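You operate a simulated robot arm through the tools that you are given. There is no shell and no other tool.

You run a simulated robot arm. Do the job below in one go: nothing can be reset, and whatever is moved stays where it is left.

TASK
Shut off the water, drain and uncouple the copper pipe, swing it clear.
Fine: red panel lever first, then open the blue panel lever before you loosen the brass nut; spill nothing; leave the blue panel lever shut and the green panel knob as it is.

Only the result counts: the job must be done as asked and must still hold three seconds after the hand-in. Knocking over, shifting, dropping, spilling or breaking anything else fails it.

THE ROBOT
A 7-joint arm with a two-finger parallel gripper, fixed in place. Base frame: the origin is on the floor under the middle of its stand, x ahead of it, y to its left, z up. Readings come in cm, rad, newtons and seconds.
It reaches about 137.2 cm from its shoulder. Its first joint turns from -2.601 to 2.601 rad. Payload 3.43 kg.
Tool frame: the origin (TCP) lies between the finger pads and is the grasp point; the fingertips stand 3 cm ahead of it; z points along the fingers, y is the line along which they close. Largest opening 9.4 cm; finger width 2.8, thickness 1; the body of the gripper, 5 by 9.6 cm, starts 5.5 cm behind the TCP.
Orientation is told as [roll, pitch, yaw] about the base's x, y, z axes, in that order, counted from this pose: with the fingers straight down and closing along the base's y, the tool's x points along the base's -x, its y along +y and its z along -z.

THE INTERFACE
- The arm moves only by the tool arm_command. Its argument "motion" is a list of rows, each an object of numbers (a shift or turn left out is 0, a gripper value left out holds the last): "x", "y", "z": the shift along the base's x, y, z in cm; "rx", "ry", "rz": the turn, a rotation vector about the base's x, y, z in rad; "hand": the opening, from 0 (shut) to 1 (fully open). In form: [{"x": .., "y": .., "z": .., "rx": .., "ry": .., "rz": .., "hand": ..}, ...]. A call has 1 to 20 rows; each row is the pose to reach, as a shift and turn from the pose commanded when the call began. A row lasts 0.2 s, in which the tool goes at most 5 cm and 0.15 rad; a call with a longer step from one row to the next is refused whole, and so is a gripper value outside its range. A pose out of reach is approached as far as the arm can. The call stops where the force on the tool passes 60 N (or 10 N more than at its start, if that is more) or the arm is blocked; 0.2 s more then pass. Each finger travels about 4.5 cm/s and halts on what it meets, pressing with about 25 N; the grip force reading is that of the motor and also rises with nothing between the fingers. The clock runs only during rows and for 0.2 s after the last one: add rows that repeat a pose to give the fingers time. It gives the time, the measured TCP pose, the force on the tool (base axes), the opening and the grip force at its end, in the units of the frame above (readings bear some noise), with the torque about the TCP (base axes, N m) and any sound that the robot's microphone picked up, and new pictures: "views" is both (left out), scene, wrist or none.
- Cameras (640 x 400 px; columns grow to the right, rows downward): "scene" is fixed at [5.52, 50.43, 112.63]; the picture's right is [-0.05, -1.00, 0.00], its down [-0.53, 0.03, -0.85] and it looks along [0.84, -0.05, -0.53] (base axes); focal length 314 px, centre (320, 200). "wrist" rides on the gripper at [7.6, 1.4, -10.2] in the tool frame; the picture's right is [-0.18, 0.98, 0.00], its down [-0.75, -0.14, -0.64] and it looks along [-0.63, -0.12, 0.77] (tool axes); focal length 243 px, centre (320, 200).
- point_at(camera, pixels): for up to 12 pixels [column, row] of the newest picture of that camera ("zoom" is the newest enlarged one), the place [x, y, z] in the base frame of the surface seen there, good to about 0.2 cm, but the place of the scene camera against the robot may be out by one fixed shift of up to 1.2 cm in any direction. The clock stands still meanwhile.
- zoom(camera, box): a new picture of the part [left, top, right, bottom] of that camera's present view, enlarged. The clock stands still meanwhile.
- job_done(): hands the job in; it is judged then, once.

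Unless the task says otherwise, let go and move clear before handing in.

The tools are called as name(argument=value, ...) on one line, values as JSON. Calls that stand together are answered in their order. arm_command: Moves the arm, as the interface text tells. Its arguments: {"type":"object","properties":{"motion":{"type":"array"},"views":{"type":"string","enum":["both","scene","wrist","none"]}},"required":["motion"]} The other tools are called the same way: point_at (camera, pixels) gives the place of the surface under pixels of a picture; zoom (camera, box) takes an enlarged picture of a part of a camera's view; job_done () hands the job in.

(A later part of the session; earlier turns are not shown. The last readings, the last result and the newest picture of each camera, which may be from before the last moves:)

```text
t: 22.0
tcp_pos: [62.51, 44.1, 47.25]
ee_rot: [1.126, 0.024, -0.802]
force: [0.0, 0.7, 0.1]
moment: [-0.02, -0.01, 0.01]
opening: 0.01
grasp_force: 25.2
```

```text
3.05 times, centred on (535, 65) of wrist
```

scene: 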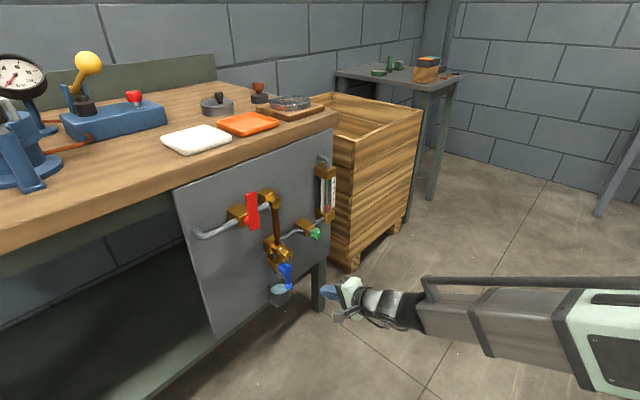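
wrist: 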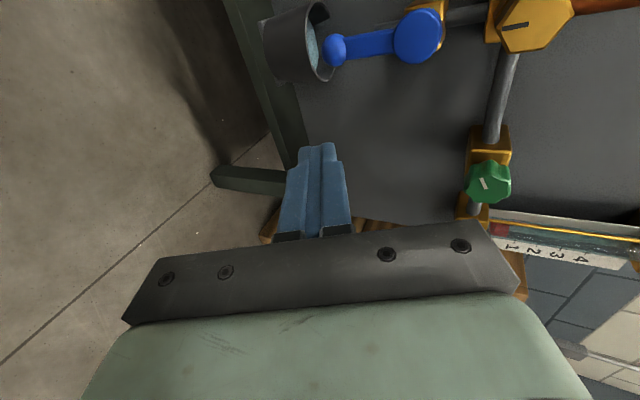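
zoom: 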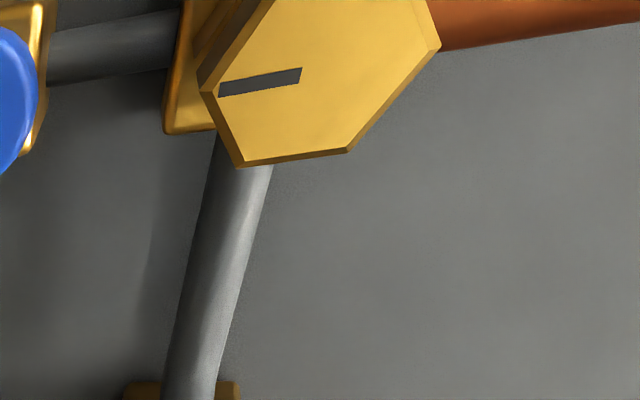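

The cup holds a good amount of water, so I need to know whether the level is still rising. I'll measure it now and again after a short wait.

point_at(camera="wrist", pixels=[[312, 45], [314, 60], [310, 30], [388, 40], [335, 50]])

point_at(camera="scene", pixels=[[278, 289], [276, 291], [283, 290], [282, 296], [273, 294], [285, 281]])

arm_command(motion=[{"z": 0}, {"z": 0}, {"z": 0}, {"z": 0}, {"z": 0}, {"z": 0}, {"z": 0}, {"z": 0}, {"z": 0}, {"z": 0}])

point_at(camera="wrist", pixels=[[312, 45], [314, 60], [310, 30]])

point_at(camera="scene", pixels=[[278, 289], [276, 291], [283, 290]])

```text
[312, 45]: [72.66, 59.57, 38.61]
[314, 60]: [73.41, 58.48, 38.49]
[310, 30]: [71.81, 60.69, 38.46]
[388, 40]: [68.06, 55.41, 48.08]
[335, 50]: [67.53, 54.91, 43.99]
```

```text
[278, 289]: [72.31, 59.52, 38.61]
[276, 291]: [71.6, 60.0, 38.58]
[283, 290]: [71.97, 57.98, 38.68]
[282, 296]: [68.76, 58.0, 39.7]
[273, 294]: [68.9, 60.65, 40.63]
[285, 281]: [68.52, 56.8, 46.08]
```

```text
t: 24.2
tcp_pos: [62.53, 44.21, 47.15]
ee_rot: [1.126, 0.023, -0.803]
force: [0.6, 0.1, -0.1]
moment: [0.0, 0.0, -0.02]
opening: 0.0
grasp_force: 25.4
```

scene: 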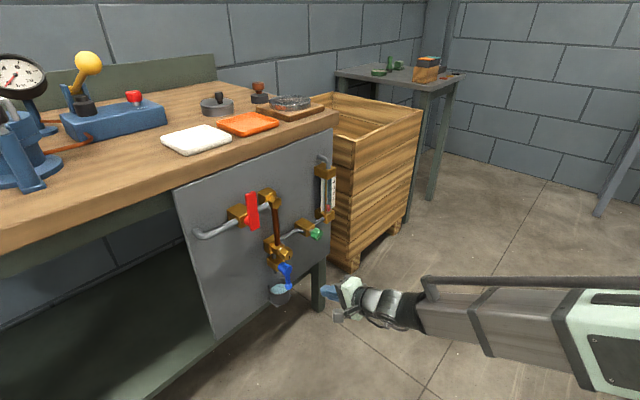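
wrist: 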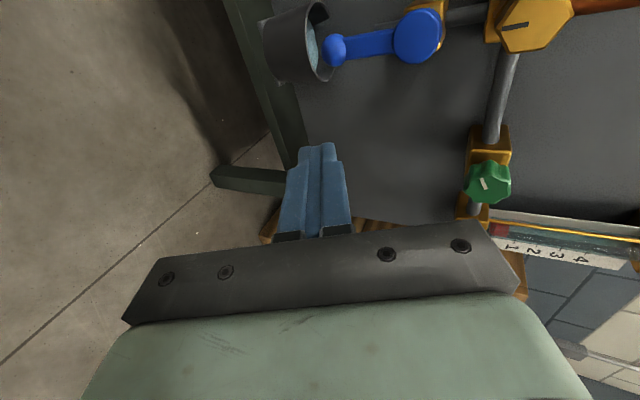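

```text
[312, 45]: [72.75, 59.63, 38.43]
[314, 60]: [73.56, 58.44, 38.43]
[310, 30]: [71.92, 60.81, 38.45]
```

```text
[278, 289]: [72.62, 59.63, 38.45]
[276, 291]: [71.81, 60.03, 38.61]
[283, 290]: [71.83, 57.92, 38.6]
```

The level holds steady at z ≈ 38.5 with the rim at about 40.4, so the pipe has drained. Next comes the nut: I'll move square in front of it at about 17 cm, level the tool as far as it goes, and open the fingers.

arm_command(motion=[{"x": -0.3, "y": 1.1, "z": 2.4, "rx": 0.08, "ry": -0.08, "hand": 1}, {"x": -0.7, "y": 2.2, "z": 4.8, "rx": 0.16, "ry": -0.16}, {"x": -1.1, "y": 3.3, "z": 7.2, "rx": 0.24, "ry": -0.24}, {"x": -1.4, "y": 4.4, "z": 9.45, "rx": 0.315, "ry": -0.315}, {"x": -1.4, "y": 4.4, "z": 9.45, "rx": 0.315, "ry": -0.315}, {"x": -1.4, "y": 4.4, "z": 9.45, "rx": 0.315, "ry": -0.315}])

```text
t: 25.6
tcp_pos: [62.7, 46.77, 56.77]
ee_rot: [1.567, 0.03, -0.761]
force: [-0.2, -0.3, -0.5]
moment: [-0.01, 0.02, -0.04]
opening: 9.41
grasp_force: 0.1
out of reach, approached as far as the arm can: row 3, 4, 5, 6
```

scene: 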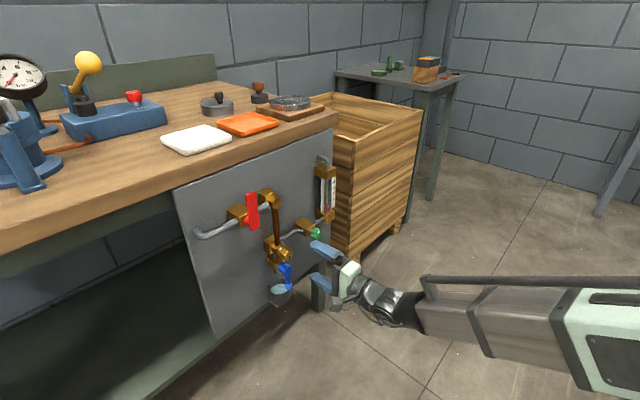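
wrist: 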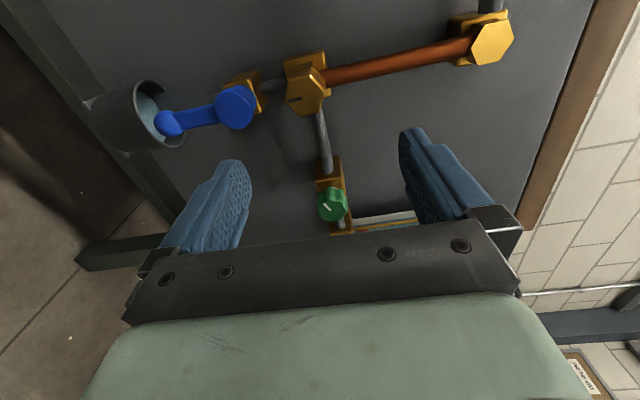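

The tool is nearly level here (roll 1.567) but stopped at u ≈ 11.3 rather than 8.8. I'll zoom in on the nut from this fairly square view to find its centre and flats.

zoom(camera="wrist", box=[270, 60, 350, 120])

zoom(camera="scene", box=[260, 230, 300, 275])

```text
6.67 times, centred on (310, 90) of wrist
```

zoom: 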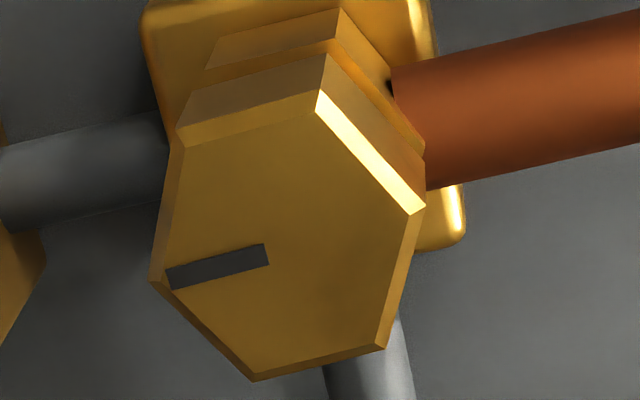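

```text
8.89 times, centred on (280, 252) of scene
```

zoom: 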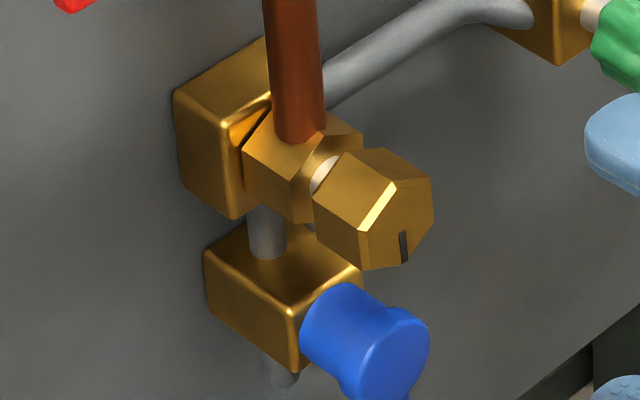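

The mark runs vertically toward the lowest corner, so the nut has corners up and down and flats facing ±u. I'll measure its centre, corners and depth.

point_at(camera="wrist", pixels=[[304.7, 96.3], [290.5, 82], [309, 75.5], [323.5, 92.5], [319, 110], [300, 115.5], [287, 102], [299, 77], [304, 72], [326, 86], [294, 71], [370, 68]])

point_at(camera="scene", pixels=[[291, 254], [285, 252], [280, 250], [276, 246], [278, 240], [289, 247], [273, 225]])

```text
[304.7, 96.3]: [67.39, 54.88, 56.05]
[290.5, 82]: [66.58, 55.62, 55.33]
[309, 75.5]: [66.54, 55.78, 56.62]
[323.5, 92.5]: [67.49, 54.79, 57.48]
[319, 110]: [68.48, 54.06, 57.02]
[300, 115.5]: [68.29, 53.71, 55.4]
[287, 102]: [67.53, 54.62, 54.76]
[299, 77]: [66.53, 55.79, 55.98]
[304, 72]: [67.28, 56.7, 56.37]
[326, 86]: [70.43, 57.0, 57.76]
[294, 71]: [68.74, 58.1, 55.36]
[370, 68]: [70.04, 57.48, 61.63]
```

```text
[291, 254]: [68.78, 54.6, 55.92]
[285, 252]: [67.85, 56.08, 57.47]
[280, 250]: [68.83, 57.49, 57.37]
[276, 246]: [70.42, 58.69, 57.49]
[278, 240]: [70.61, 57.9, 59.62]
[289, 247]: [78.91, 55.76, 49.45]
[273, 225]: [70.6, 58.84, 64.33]
```

Nut centre is about u = 9.0, z = 56.1, front face 8.14 cm off the panel, roughly 2.8 cm across flats. I'll test whether a level tool can get to u = 9 closer in (12 cm off) while turning the jaw line toward a flat pair.

arm_command(motion=[{"x": 1.4, "y": 1.4, "z": -0.3}, {"x": 2.6, "y": 2.6, "z": -0.6}, {"x": 2.0, "y": 3.2, "z": -0.6}, {"x": 1.3, "y": 3.9, "z": -0.6}, {"x": 1.0, "y": 4.2, "z": -0.6}, {"x": 1.0, "y": 4.2, "z": -0.6}])

```text
t: 27.0
tcp_pos: [65.26, 49.29, 56.81]
ee_rot: [1.565, 0.031, -0.761]
force: [0.4, -0.8, -0.4]
moment: [0.02, -0.01, 0.01]
opening: 9.43
grasp_force: 0.1
out of reach, approached as far as the arm can: row 1, 2, 3, 4, 5, 6
```

scene: 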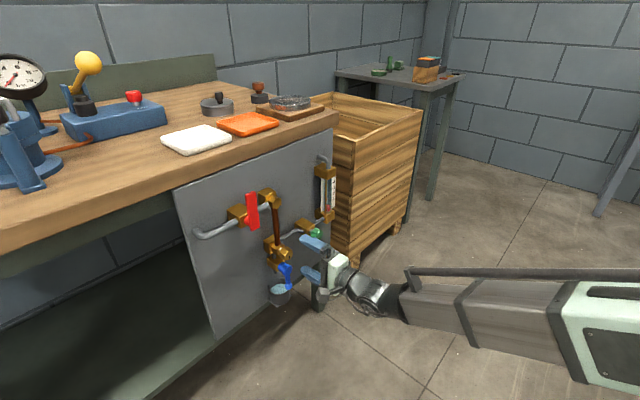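
wrist: 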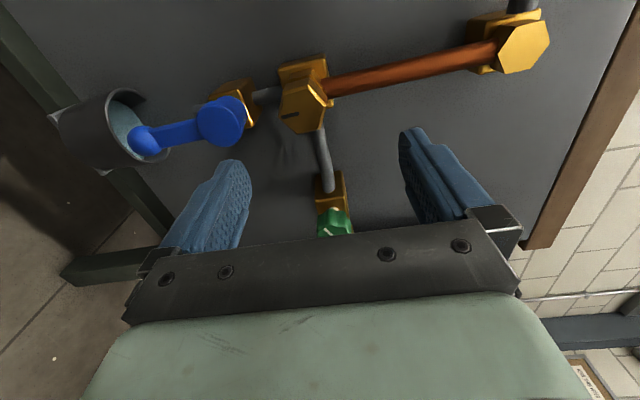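

Level, it won't go left or lower (still u ≈ 11.3), which is consistent with the wrist bend at its limit. I'll try about 10° of downward tilt to see how little is needed at u = 9.

arm_command(motion=[{"rx": -0.07, "ry": 0.07}, {"x": -0.8, "y": 0.8, "z": -0.3, "rx": -0.12, "ry": 0.12}, {"x": -1.6, "y": 1.6, "z": -0.7, "rx": -0.12, "ry": 0.12}, {"x": -1.6, "y": 1.6, "z": -0.7, "rx": -0.12, "ry": 0.12}], views="none")

```text
t: 28.0
tcp_pos: [64.38, 50.17, 56.2]
ee_rot: [1.398, 0.031, -0.782]
force: [-0.5, 1.0, -0.2]
moment: [0.0, -0.05, 0.0]
opening: 9.4
grasp_force: 0.1
out of reach, approached as far as the arm can: row 3, 4
```

With 10° of tilt it got to u ≈ 10, and it always balks sideways. That pattern fits the forearm-roll joint sitting at its limit, so I'll back off, tilt the tool steeply down straight ahead of the base (u ≈ 0) to unwind it, then raise it level in that plane.

arm_command(motion=[{"x": -3.0, "y": -1.0, "z": 2.5, "rx": -0.1, "ry": 0.1}, {"x": -5.0, "y": 0.0, "z": 5.2, "rx": -0.2, "ry": 0.2}, {"x": -7.0, "y": 0.7, "z": 8.0, "rx": -0.3, "ry": 0.3}, {"x": -9.0, "y": 1.3, "z": 11.0, "rx": -0.4, "ry": 0.4}, {"x": -11.0, "y": 1.8, "z": 14.0, "rx": -0.5, "ry": 0.5}, {"x": -12.1, "y": 2.1, "z": 15.8, "rx": -0.59, "ry": 0.59}, {"x": -12.1, "y": 2.1, "z": 15.8, "rx": -0.62, "ry": 0.62}, {"x": -12.1, "y": 2.1, "z": 15.8, "rx": -0.62, "ry": 0.62}])

```text
t: 29.8
tcp_pos: [52.29, 52.27, 71.94]
ee_rot: [0.524, 0.011, -0.814]
force: [0.3, 0.6, 0.5]
moment: [0.01, -0.02, -0.01]
opening: 9.37
grasp_force: 0.1
out of reach, approached as far as the arm can: row 3, 4
```

scene: 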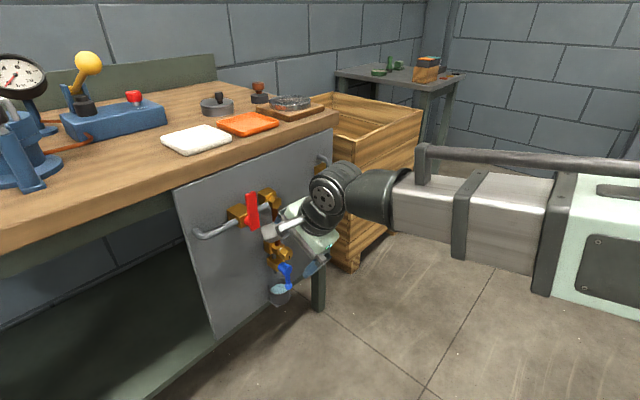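
wrist: 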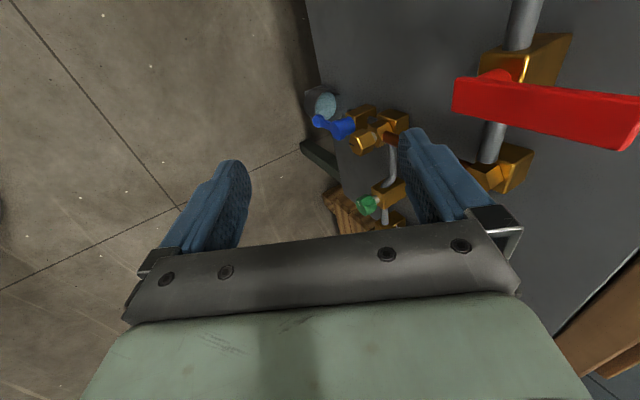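

The steep pose at u = 0 was reached. Now I'll raise the tool straight up to level in this plane and see whether it passes through cleanly.

arm_command(motion=[{"rx": 0.1, "ry": -0.1, "rz": 0.02}, {"rx": 0.2, "ry": -0.2, "rz": 0.03}, {"rx": 0.3, "ry": -0.3, "rz": 0.03}, {"rx": 0.4, "ry": -0.4, "rz": 0.03}, {"rx": 0.5, "ry": -0.5, "rz": 0.03}, {"rx": 0.6, "ry": -0.6, "rz": 0.03}, {"rx": 0.7, "ry": -0.7, "rz": 0.03}, {"rx": 0.74, "ry": -0.74, "rz": 0.03}, {"rx": 0.74, "ry": -0.74, "rz": 0.03}])

```text
t: 31.8
tcp_pos: [52.34, 52.33, 72.02]
ee_rot: [1.572, 0.016, -0.767]
force: [-0.3, -0.5, 0.3]
moment: [-0.01, -0.01, 0.0]
opening: 9.39
grasp_force: 0.1
out of reach, approached as far as the arm can: row 5
```

scene: 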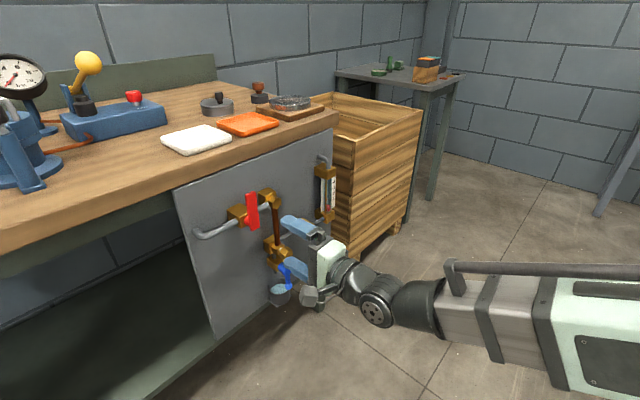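
wrist: 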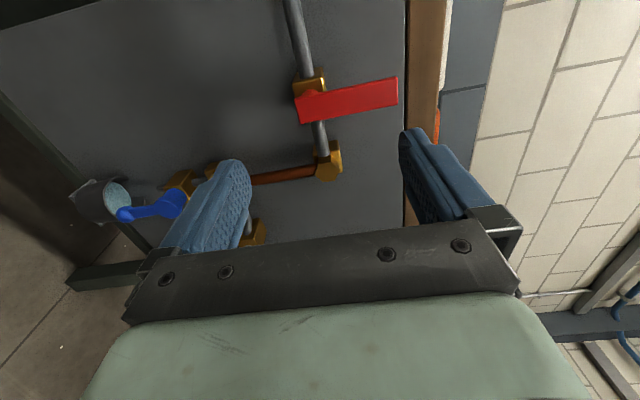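

It passed through: the tool is now level at u = 0, w = 74 with no limit at the end. I'll carry this posture down to the nut, stopping at about 14.5 cm from the panel.

arm_command(motion=[{"x": 2.1, "y": -0.4, "z": -3.2, "rz": -0.01}, {"x": 4.2, "y": -0.8, "z": -6.4, "rz": -0.018}, {"x": 6.3, "y": -1.2, "z": -9.6, "rz": -0.018}, {"x": 8.4, "y": -1.6, "z": -12.8, "rz": -0.018}, {"x": 10.6, "y": -2.1, "z": -15.9, "rz": -0.018}, {"x": 10.6, "y": -2.1, "z": -15.9, "rz": -0.018}])

```text
t: 33.2
tcp_pos: [63.22, 50.21, 55.93]
ee_rot: [1.573, 0.016, -0.784]
force: [-0.1, 0.2, 0.4]
moment: [0.01, -0.04, -0.02]
opening: 9.39
grasp_force: 0.1
```

scene: 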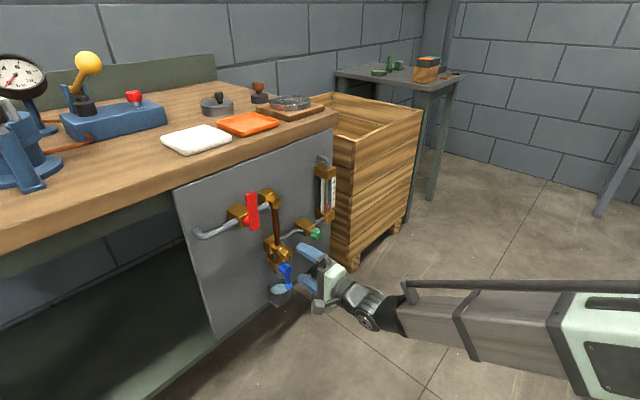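
wrist: 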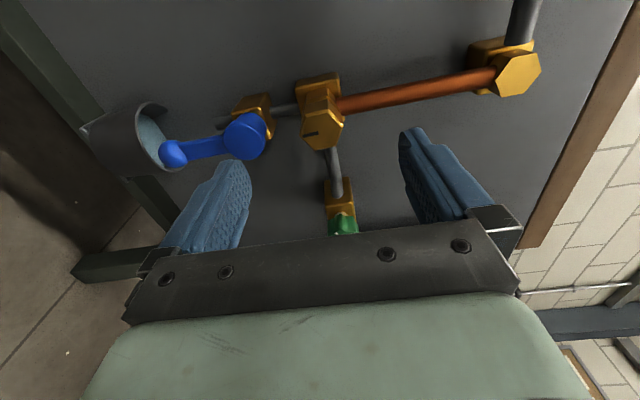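

Level and square at (63.2, 50.2, 55.9), directly in front of the nut. I'll find the roll range by turning the hand 90° clockwise here, well clear, so loosening strokes can be long.

arm_command(motion=[{"rx": 0.1, "ry": 0.1}, {"rx": 0.2, "ry": 0.2}, {"rx": 0.3, "ry": 0.3}, {"rx": 0.4, "ry": 0.4}, {"rx": 0.5, "ry": 0.5}, {"rx": 0.6, "ry": 0.6}, {"rx": 0.7, "ry": 0.7}, {"rx": 0.8, "ry": 0.8}, {"rx": 0.9, "ry": 0.9}, {"rx": 1.0, "ry": 1.0}, {"rx": 1.1, "ry": 1.1}, {"rx": 1.1107, "ry": 1.1107}, {"rx": 1.1107, "ry": 1.1107}])

```text
t: 36.0
tcp_pos: [60.08, 53.8, 56.31]
ee_rot: [1.421, 1.537, -0.999]
force: [-0.1, -0.1, 0.2]
moment: [-0.01, 0.03, -0.02]
opening: 9.39
grasp_force: 0.1
out of reach, approached as far as the arm can: row 10, 11, 12, 13
```

scene: 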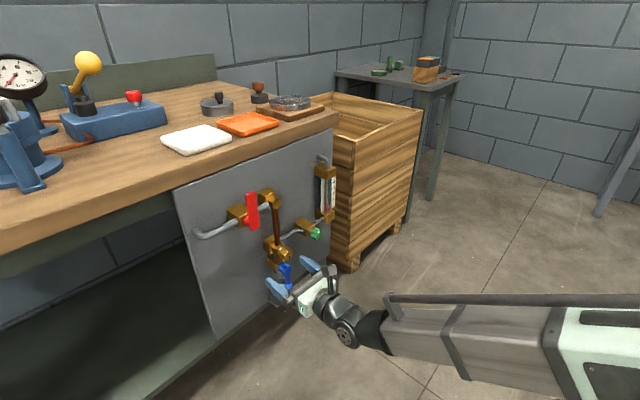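
wrist: 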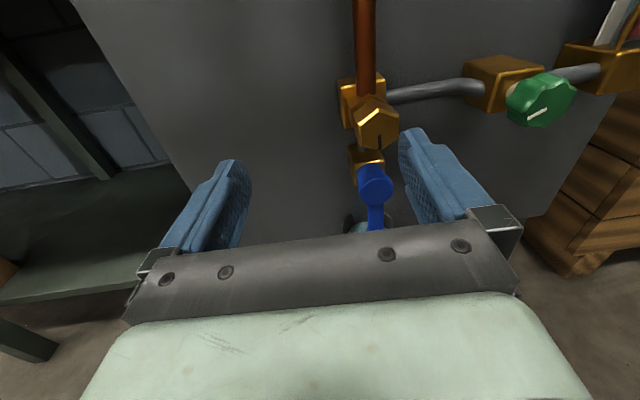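

The hand rolls to about 120° before a limit, so strokes can start from the flat pair at 60° and run a long way anticlockwise. I'll roll back to that start angle (jaw line 60° above horizontal) and re-centre in front of the nut.

arm_command(motion=[{"x": 0.5, "y": -0.6, "z": 0, "rx": -0.1058, "ry": -0.0991, "rz": 0.0085}, {"x": 1.0, "y": -1.2, "z": 0, "rx": -0.2115, "ry": -0.1982, "rz": 0.0169}, {"x": 1.5, "y": -1.9, "z": -0.1, "rx": -0.3173, "ry": -0.2973, "rz": 0.0254}, {"x": 2.0, "y": -2.5, "z": -0.1, "rx": -0.4231, "ry": -0.3963, "rz": 0.0339}, {"x": 2.5, "y": -3.1, "z": -0.2, "rx": -0.5289, "ry": -0.4954, "rz": 0.0424}, {"x": 2.85, "y": -3.6, "z": -0.2, "rx": -0.6346, "ry": -0.5945, "rz": 0.0508}, {"x": 2.85, "y": -3.6, "z": -0.2, "rx": -0.7404, "ry": -0.6936, "rz": 0.0593}, {"x": 2.85, "y": -3.6, "z": -0.2, "rx": -0.7404, "ry": -0.6936, "rz": 0.0593}])

```text
t: 37.8
tcp_pos: [62.94, 50.09, 56.22]
ee_rot: [1.568, 0.519, -0.791]
force: [-0.2, 0.5, 0.4]
moment: [0.02, -0.04, 0.0]
opening: 9.42
grasp_force: 0.0
```

scene: 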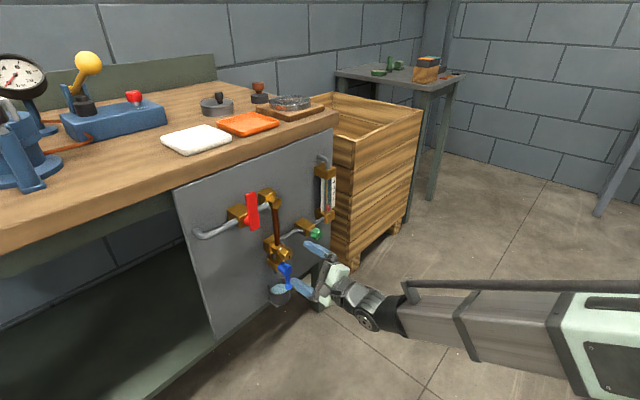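
wrist: 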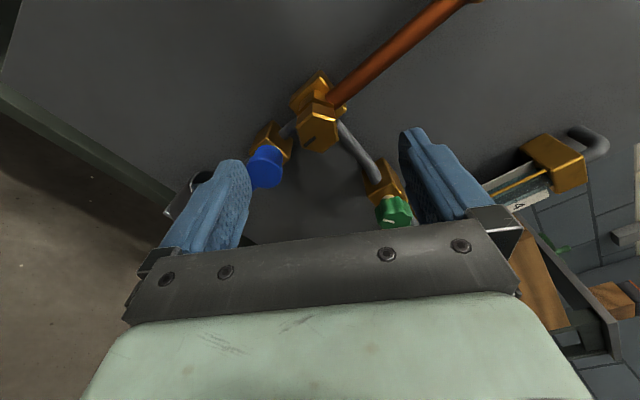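

The hand is at the 60° jaw line (pitch 0.519) and centred. I'll re-measure the nut face from here before going in, since the centring matters.

zoom(camera="wrist", box=[280, 70, 360, 170])

```text
4.00 times, centred on (320, 120) of wrist
```

zoom: 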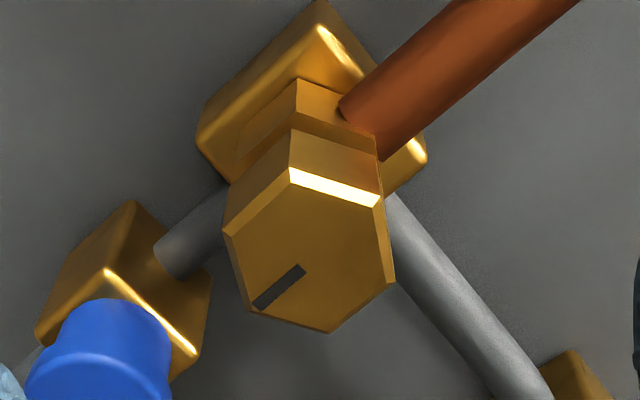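

The hexagon face is clear, with corners near (290,170), (378,207), (393,278), (328,330), (253,308) and (228,235) in this zoom. I'll read their positions.

point_at(camera="zoom", pixels=[[293, 188], [372, 212], [388, 275], [327, 324], [258, 303], [233, 237], [312, 252], [290, 150], [250, 190], [285, 135], [300, 100], [240, 165]])

```text
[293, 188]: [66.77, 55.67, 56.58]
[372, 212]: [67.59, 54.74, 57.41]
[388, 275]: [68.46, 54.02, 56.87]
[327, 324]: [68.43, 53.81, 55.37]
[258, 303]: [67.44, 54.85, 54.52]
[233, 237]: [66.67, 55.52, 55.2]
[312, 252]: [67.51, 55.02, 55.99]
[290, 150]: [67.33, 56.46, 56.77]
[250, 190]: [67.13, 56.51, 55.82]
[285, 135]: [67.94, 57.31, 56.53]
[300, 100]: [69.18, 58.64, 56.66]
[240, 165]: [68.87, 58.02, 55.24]
```

Nut centre is u = 9.05, z = 56.0, its body from about 6.1 to 8.1 cm off the panel. I'll narrow the fingers to about 4.2 cm, slide in so the tips stop at 6 cm, and close on the flats.

arm_command(motion=[{"z": -0.1, "hand": 0.46}, {"z": -0.2}, {"z": -0.2}, {"z": -0.2}, {"x": 1.3, "y": 1.35, "z": -0.2}, {"x": 2.6, "y": 2.65, "z": -0.2}, {"x": 4.05, "y": 4.1, "z": -0.2}, {"x": 4.05, "y": 4.1, "z": -0.2}])

```text
t: 39.6
tcp_pos: [67.0, 54.3, 55.97]
ee_rot: [1.568, 0.521, -0.792]
force: [-0.3, 0.5, 0.2]
moment: [0.0, 0.0, 0.02]
opening: 4.32
grasp_force: 0.0
```

scene: 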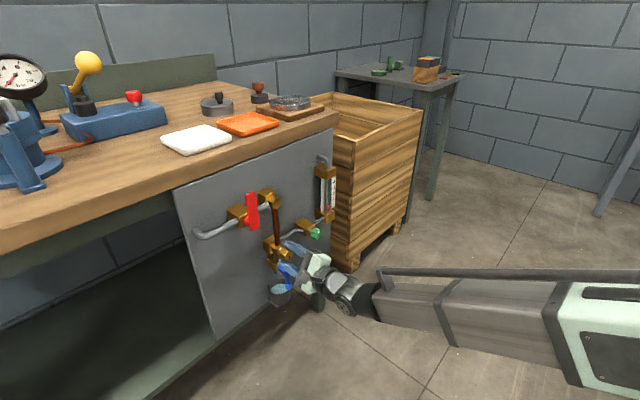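
wrist: 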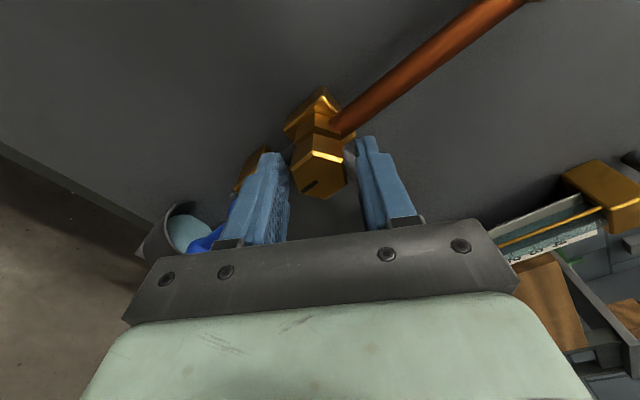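

The fingers straddle the nut evenly with no contact yet (opening 4.3 cm). I'll close on it.

arm_command(motion=[{"hand": 0}, {"hand": 0}, {"hand": 0}, {"hand": 0}])

zoom(camera="wrist", box=[230, 70, 430, 230])

```text
t: 40.6
tcp_pos: [67.1, 54.13, 56.03]
ee_rot: [1.568, 0.521, -0.791]
force: [-0.8, 1.2, -1.3]
moment: [-0.06, -0.01, -0.08]
opening: 3.31
grasp_force: 45.2
```

scene: 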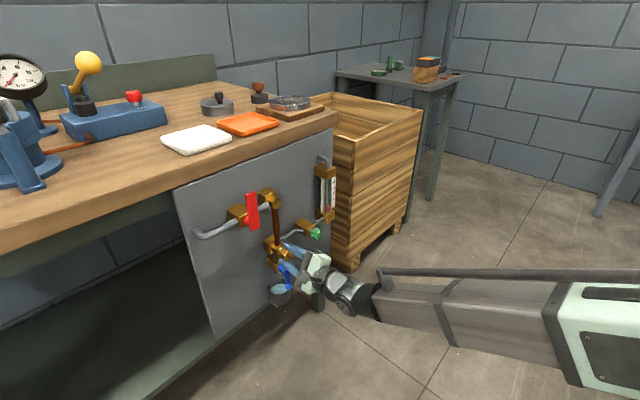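
wrist: 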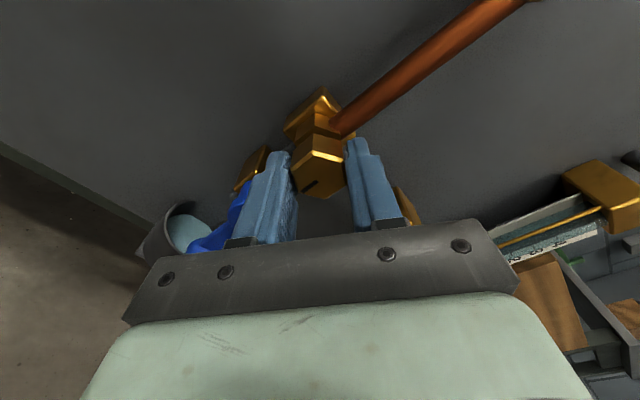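

```text
2.50 times, centred on (330, 150) of wrist
```

zoom: 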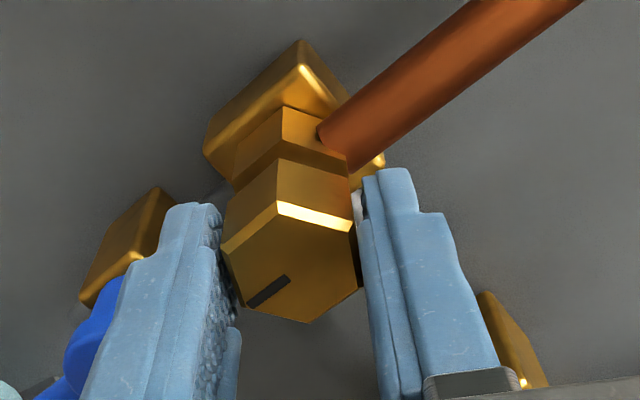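

The grip is on the flats: opening 3.3 cm, grip force 45 N, pads parallel to the nut sides. I'll turn anticlockwise about 0.4 rad slowly and check the torque and the mark.

arm_command(motion=[{"rx": -0.05, "ry": -0.05}, {"rx": -0.1, "ry": -0.1}, {"rx": -0.15, "ry": -0.15}, {"rx": -0.2, "ry": -0.2}, {"rx": -0.25, "ry": -0.25}, {"rx": -0.3, "ry": -0.3}])

zoom(camera="wrist", box=[230, 70, 430, 230])

```text
t: 42.0
tcp_pos: [67.03, 54.32, 55.94]
ee_rot: [1.57, 0.096, -0.789]
force: [21.1, 12.1, 0.6]
moment: [0.04, -0.04, -0.81]
opening: 3.35
grasp_force: 45.0
```

scene: 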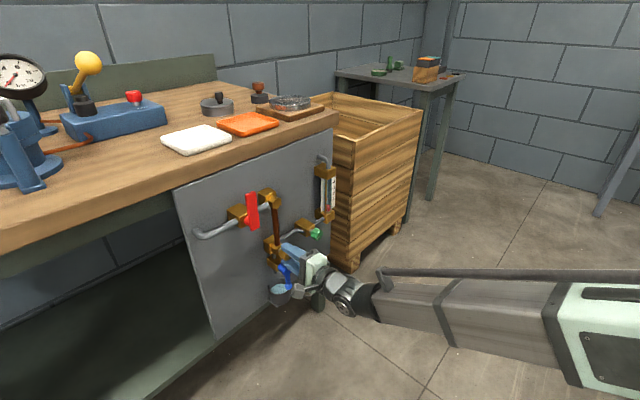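
wrist: 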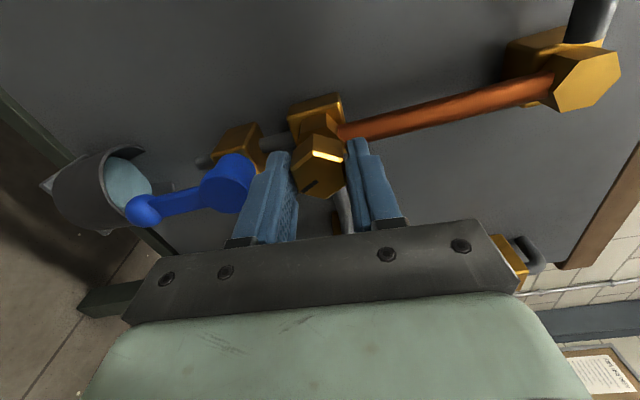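

```text
2.50 times, centred on (330, 150) of wrist
```

zoom: 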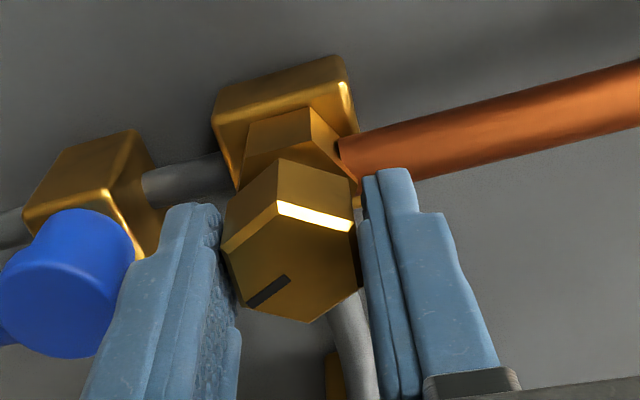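

The nut turned with the hand by about 24° (mark fixed relative to the fingers, pipe rotated), but I see about 23 N along +w, pulling the tool inward. Before going on, I'll check whether the nut has moved in or out along its axis.

point_at(camera="zoom", pixels=[[278, 222], [345, 238], [355, 285], [305, 316], [248, 300], [228, 255], [295, 262], [280, 180], [260, 210], [285, 165], [310, 125], [270, 140]])

point_at(camera="scene", pixels=[[285, 252], [280, 250], [276, 246], [273, 225]])

zoom(camera="scene", box=[260, 230, 310, 285])

```text
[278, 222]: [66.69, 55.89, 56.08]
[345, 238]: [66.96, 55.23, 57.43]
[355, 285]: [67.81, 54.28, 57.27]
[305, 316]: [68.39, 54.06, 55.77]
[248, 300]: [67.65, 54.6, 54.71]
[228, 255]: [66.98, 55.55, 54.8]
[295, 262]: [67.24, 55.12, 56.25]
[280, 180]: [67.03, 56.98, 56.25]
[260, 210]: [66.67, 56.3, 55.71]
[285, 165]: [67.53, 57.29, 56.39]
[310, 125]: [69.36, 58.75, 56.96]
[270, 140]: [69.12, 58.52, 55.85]
```

```text
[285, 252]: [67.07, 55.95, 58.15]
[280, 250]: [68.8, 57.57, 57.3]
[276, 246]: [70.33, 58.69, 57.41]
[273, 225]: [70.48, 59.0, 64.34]
```

```text
7.27 times, centred on (285, 258) of scene
```

zoom: 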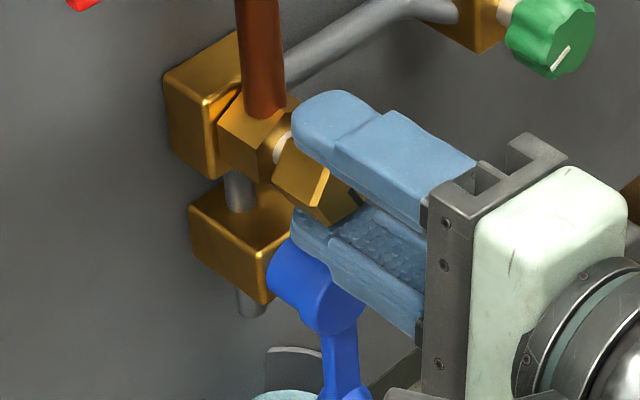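

The face is still at w ≈ 86.5, so the nut hasn't shifted axially, and the axis torque is near zero. I'll turn another 0.35 rad with a short hold and watch how the force develops.

arm_command(motion=[{"rx": -0.06, "ry": -0.06}, {"rx": -0.12, "ry": -0.12}, {"rx": -0.18, "ry": -0.18}, {"rx": -0.25, "ry": -0.25}, {"rx": -0.25, "ry": -0.25}, {"rx": -0.25, "ry": -0.25}], views="wrist")

```text
t: 43.4
tcp_pos: [66.88, 54.3, 56.1]
ee_rot: [1.571, -0.259, -0.79]
force: [15.1, 15.7, -1.5]
moment: [-0.11, 0.07, 0.64]
opening: 3.34
grasp_force: 45.4
```

wrist: 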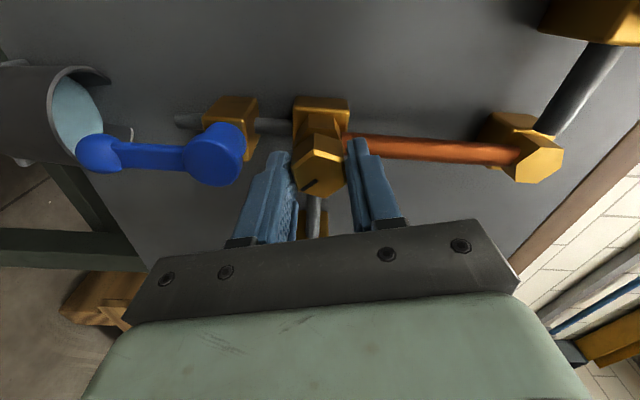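

Axial pull is steady at about 22 N and not growing, and the nut keeps turning freely with the hand. I'll ease the hand 0.15 cm inward to see whether that relieves the pull.

arm_command(motion=[{"x": 0.1, "y": 0.1}, {"x": 0.1, "y": 0.1}], views="none")

```text
t: 44.0
tcp_pos: [66.94, 54.26, 56.0]
ee_rot: [1.57, -0.257, -0.791]
force: [-5.1, -2.9, -3.8]
moment: [0.02, -0.01, 0.42]
opening: 3.37
grasp_force: 45.2
```

Easing in by 0.14 cm brought the axial force from +22 to −6 N. I'll turn another 0.5 rad from this near-neutral state and see which way the axial force trends.

arm_command(motion=[{"rx": -0.07, "ry": -0.07}, {"rx": -0.14, "ry": -0.14}, {"rx": -0.21, "ry": -0.21}, {"rx": -0.28, "ry": -0.28}, {"rx": -0.35, "ry": -0.35}, {"rx": -0.35, "ry": -0.35}, {"rx": -0.35, "ry": -0.35}], views="wrist")

zoom(camera="wrist", box=[230, 70, 430, 230])

```text
t: 45.6
tcp_pos: [67.03, 54.27, 56.0]
ee_rot: [1.574, -0.752, -0.792]
force: [-21.7, -22.1, -8.1]
moment: [-0.1, 0.07, 0.1]
opening: 3.33
grasp_force: 44.9
```

wrist: 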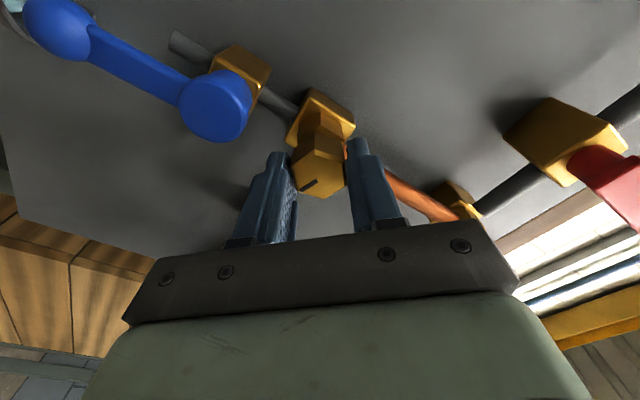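

```text
2.50 times, centred on (330, 150) of wrist
```

zoom: 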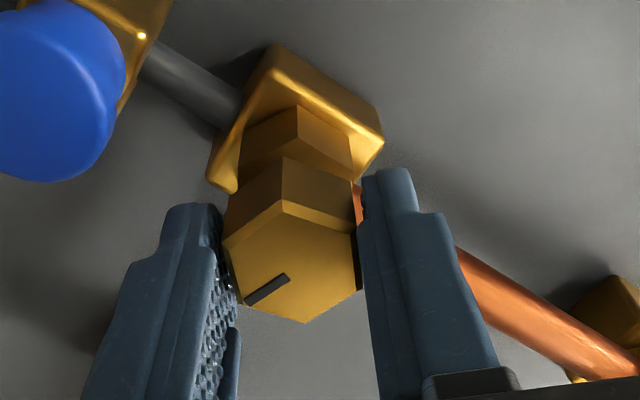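

The axial force has now swung to −31 N, so the nut is pushing the hand outward, as a loosening thread should. I'll ease out 0.15 cm and keep turning, backing off a little as I go.

arm_command(motion=[{"x": -0.11, "y": -0.11}, {"x": -0.11, "y": -0.11, "rx": -0.07, "ry": -0.07}, {"x": -0.13, "y": -0.13, "rx": -0.14, "ry": -0.14}, {"x": -0.14, "y": -0.14, "rx": -0.21, "ry": -0.21}, {"x": -0.15, "y": -0.15, "rx": -0.28, "ry": -0.28}, {"x": -0.16, "y": -0.16, "rx": -0.35, "ry": -0.35}, {"x": -0.16, "y": -0.16, "rx": -0.35, "ry": -0.35}], views="wrist")

```text
t: 47.2
tcp_pos: [66.93, 54.28, 56.05]
ee_rot: [1.59, -1.25, -0.806]
force: [21.7, 22.0, 4.9]
moment: [0.25, -0.22, -0.04]
opening: 3.31
grasp_force: 45.2
```

wrist: 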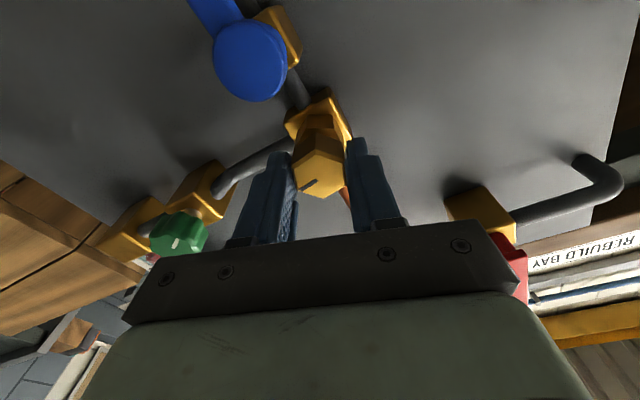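

The force flipped to +31 N, so the nut's axial position is essentially fixed and I over-corrected; about +0.11 cm restores neutral. I'll restore it and continue turning without further retreat.

arm_command(motion=[{"x": 0.08, "y": 0.08}, {"x": 0.08, "y": 0.08, "rx": -0.07, "ry": -0.07}, {"x": 0.08, "y": 0.08, "rx": -0.14, "ry": -0.14}, {"x": 0.08, "y": 0.08, "rx": -0.21, "ry": -0.21}, {"x": 0.08, "y": 0.08, "rx": -0.28, "ry": -0.28}, {"x": 0.08, "y": 0.08, "rx": -0.35, "ry": -0.35}, {"x": 0.08, "y": 0.08, "rx": -0.35, "ry": -0.35}], views="wrist")

```text
t: 48.8
tcp_pos: [66.87, 54.33, 56.09]
ee_rot: [-1.603, -1.398, 2.388]
force: [7.0, 8.2, 10.6]
moment: [-0.12, 0.13, 0.1]
opening: 3.33
grasp_force: 45.5
```

wrist: 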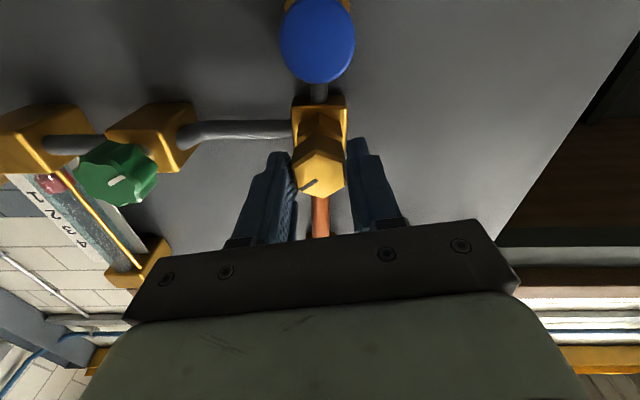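

About 130° done, with small residual forces (10 N) and the mark still fixed in the jaws. I'll keep going in the same way.

arm_command(motion=[{"x": 0.03, "y": 0.03, "z": 0.02, "rx": -0.08, "ry": -0.08}, {"x": 0.03, "y": 0.03, "z": 0.03, "rx": -0.16, "ry": -0.16}, {"x": 0.03, "y": 0.03, "z": 0.03, "rx": -0.24, "ry": -0.24}, {"x": 0.03, "y": 0.03, "z": 0.03, "rx": -0.32, "ry": -0.32}, {"x": 0.03, "y": 0.03, "z": 0.03, "rx": -0.4, "ry": -0.4}, {"x": 0.03, "y": 0.03, "z": 0.03, "rx": -0.48, "ry": -0.48}, {"x": 0.03, "y": 0.03, "z": 0.03, "rx": -0.48, "ry": -0.48}], views="wrist")

```text
t: 50.4
tcp_pos: [66.88, 54.34, 56.05]
ee_rot: [-1.573, -0.718, 2.362]
force: [-23.3, -18.9, -5.0]
moment: [-0.14, 0.14, -0.08]
opening: 3.33
grasp_force: 45.4
```

wrist: 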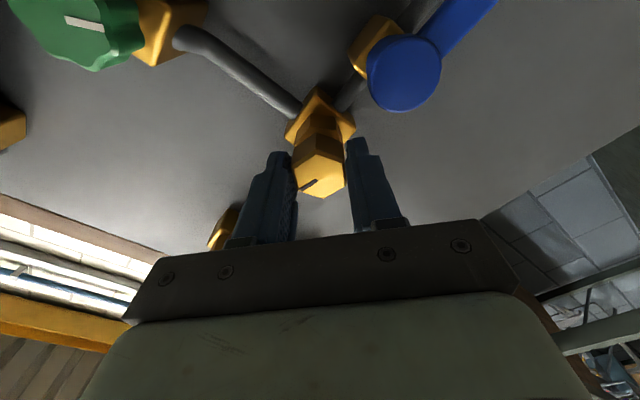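

About 169° turned, and the nut is now pushing outward with 30 N, so I'll ease out 0.1 cm. Then I'll continue toward 240°, which leaves the flats aligned for re-gripping at the same start angle.

arm_command(motion=[{"x": -0.08, "y": -0.08}, {"x": -0.08, "y": -0.08, "rx": -0.08, "ry": -0.08}, {"x": -0.09, "y": -0.09, "rx": -0.16, "ry": -0.16}, {"x": -0.09, "y": -0.09, "rx": -0.24, "ry": -0.24}, {"x": -0.1, "y": -0.1, "rx": -0.32, "ry": -0.32}, {"x": -0.1, "y": -0.1, "rx": -0.4, "ry": -0.4}, {"x": -0.1, "y": -0.1, "rx": -0.44, "ry": -0.44}, {"x": -0.1, "y": -0.1, "rx": -0.44, "ry": -0.44}], views="wrist")

```text
t: 52.2
tcp_pos: [66.82, 54.17, 56.18]
ee_rot: [-1.571, -0.099, 2.363]
force: [6.4, 12.0, -7.1]
moment: [0.39, 0.63, -0.16]
opening: 3.33
grasp_force: 44.9
```

wrist: 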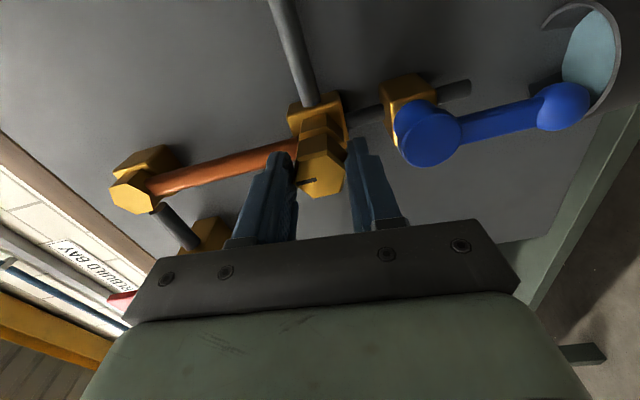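

The mark in the jaws has shifted, now horizontal at (307,181), and there is +0.7 N·m resisting about the nut axis. The nut seems to have met an end stop after about half a turn, so I'll zoom in.

zoom(camera="wrist", box=[230, 70, 430, 230])

zoom(camera="scene", box=[260, 230, 310, 285])

```text
2.50 times, centred on (330, 150) of wrist
```

zoom: 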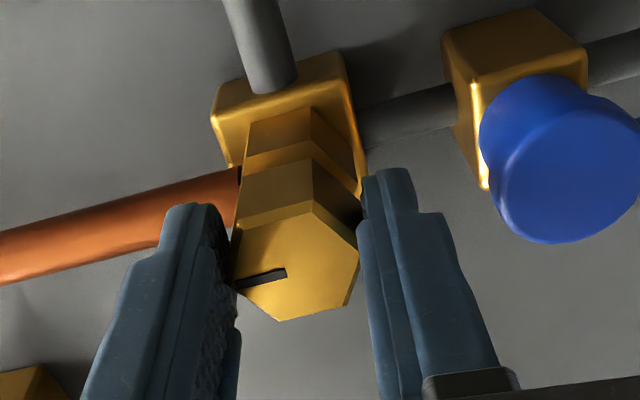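

```text
7.27 times, centred on (285, 258) of scene
```

zoom: 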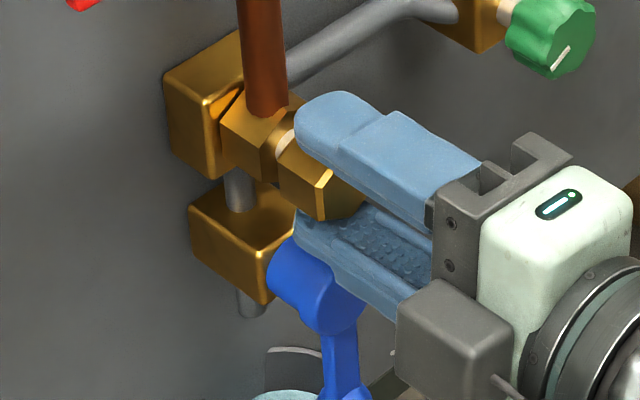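

The mark now points straight up along the copper pipe, exactly half a turn from its start, and the nut is firmly at its stop, so it is fully loosened. I'll open the fingers slightly and back straight out.

arm_command(motion=[{"hand": 0.5}, {"hand": 0.5}, {"hand": 0.5}, {"x": -1.5, "y": -1.5, "hand": 0.5}, {"x": -3.5, "y": -3.5}, {"x": -6.0, "y": -6.0}, {"x": -8.0, "y": -8.0}, {"x": -8.0, "y": -8.0}])

zoom(camera="scene", box=[240, 170, 340, 310])

zoom(camera="scene", box=[255, 225, 305, 280])

```text
t: 54.0
tcp_pos: [59.02, 46.24, 55.87]
ee_rot: [-1.571, -0.1, 2.362]
force: [0.0, -0.6, 0.2]
moment: [-0.07, 0.02, -0.01]
opening: 4.69
grasp_force: 0.1
```

scene: 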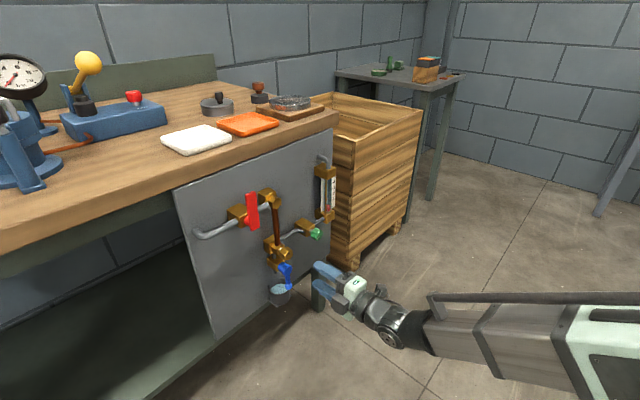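
wrist: 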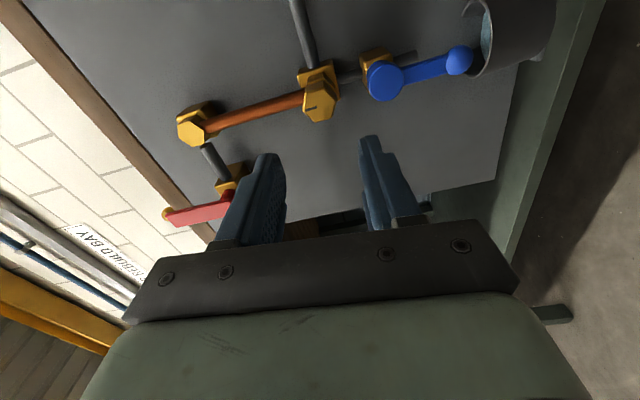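

```text
2.86 times, centred on (290, 240) of scene
```

zoom: 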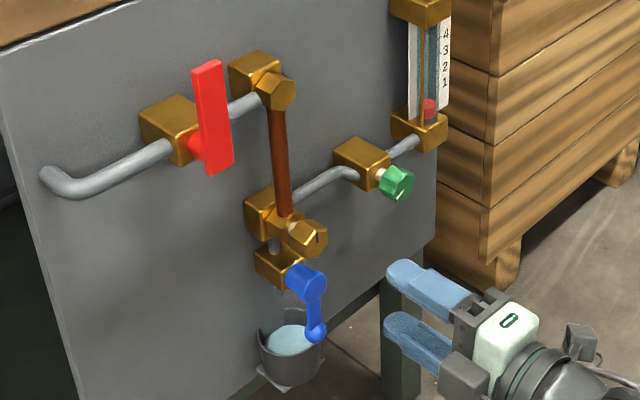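

```text
7.27 times, centred on (280, 252) of scene
```

zoom: 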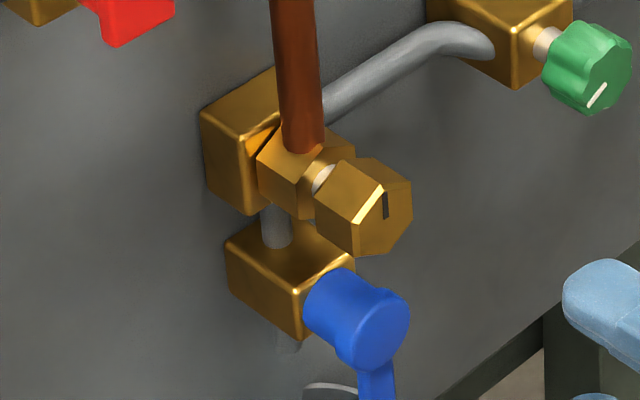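

The nut's mark points up and everything else is unchanged. The green valve blocks a swing to the right, so the pipe must go left; I'll bring closed fingers to the pipe's right side at z ≈ 61, still clear of the panel, and take a look.

arm_command(motion=[{"x": 1.8, "y": -0.1, "z": 1.7, "hand": 0}, {"x": 3.6, "y": -0.2, "z": 3.4}, {"x": 5.33, "y": -0.28, "z": 5.1}, {"x": 5.33, "y": -0.28, "z": 5.1}])

```text
t: 55.0
tcp_pos: [64.33, 45.96, 61.06]
ee_rot: [-1.573, -0.099, 2.361]
force: [0.2, -0.4, -1.6]
moment: [-0.01, -0.02, -0.03]
opening: 0.0
grasp_force: 25.4
```

scene: 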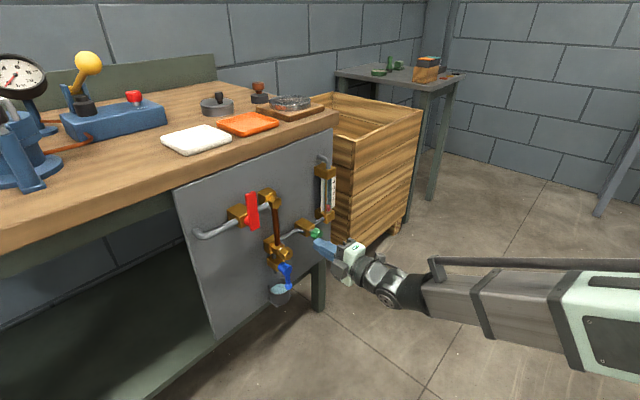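
wrist: 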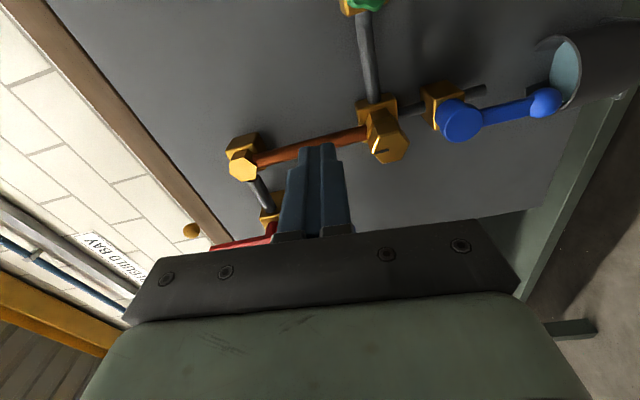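

From here I can see the pipe from (255,162) to (365,132), with its fitting and the nut at (385,135). I'll measure the pipe's edges, the fitting and the stud to set the push depth.

point_at(camera="wrist", pixels=[[285, 153], [350, 134], [340, 137], [372, 118], [378, 130], [370, 105], [405, 105], [365, 60], [370, 90], [243, 165], [245, 145], [262, 190]])

zoom(camera="wrist", box=[220, 60, 440, 200])

```text
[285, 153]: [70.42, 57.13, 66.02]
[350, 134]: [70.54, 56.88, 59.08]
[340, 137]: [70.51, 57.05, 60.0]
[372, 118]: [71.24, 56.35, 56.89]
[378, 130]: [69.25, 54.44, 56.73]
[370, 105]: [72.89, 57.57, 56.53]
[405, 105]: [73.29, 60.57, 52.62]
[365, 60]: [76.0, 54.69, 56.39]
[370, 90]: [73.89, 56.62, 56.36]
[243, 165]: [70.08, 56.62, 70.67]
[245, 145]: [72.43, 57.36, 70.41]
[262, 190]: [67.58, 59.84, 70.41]
```

```text
2.86 times, centred on (330, 130) of wrist
```

zoom: 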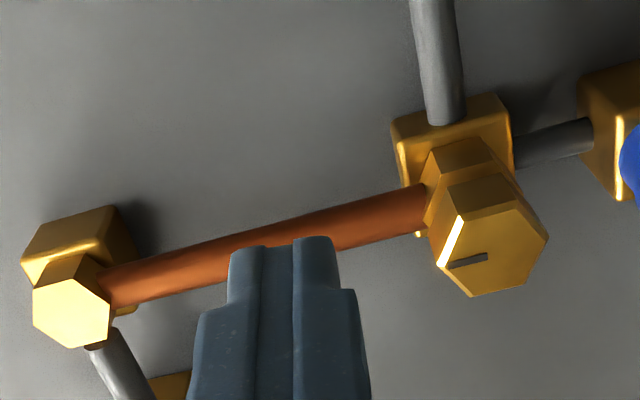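

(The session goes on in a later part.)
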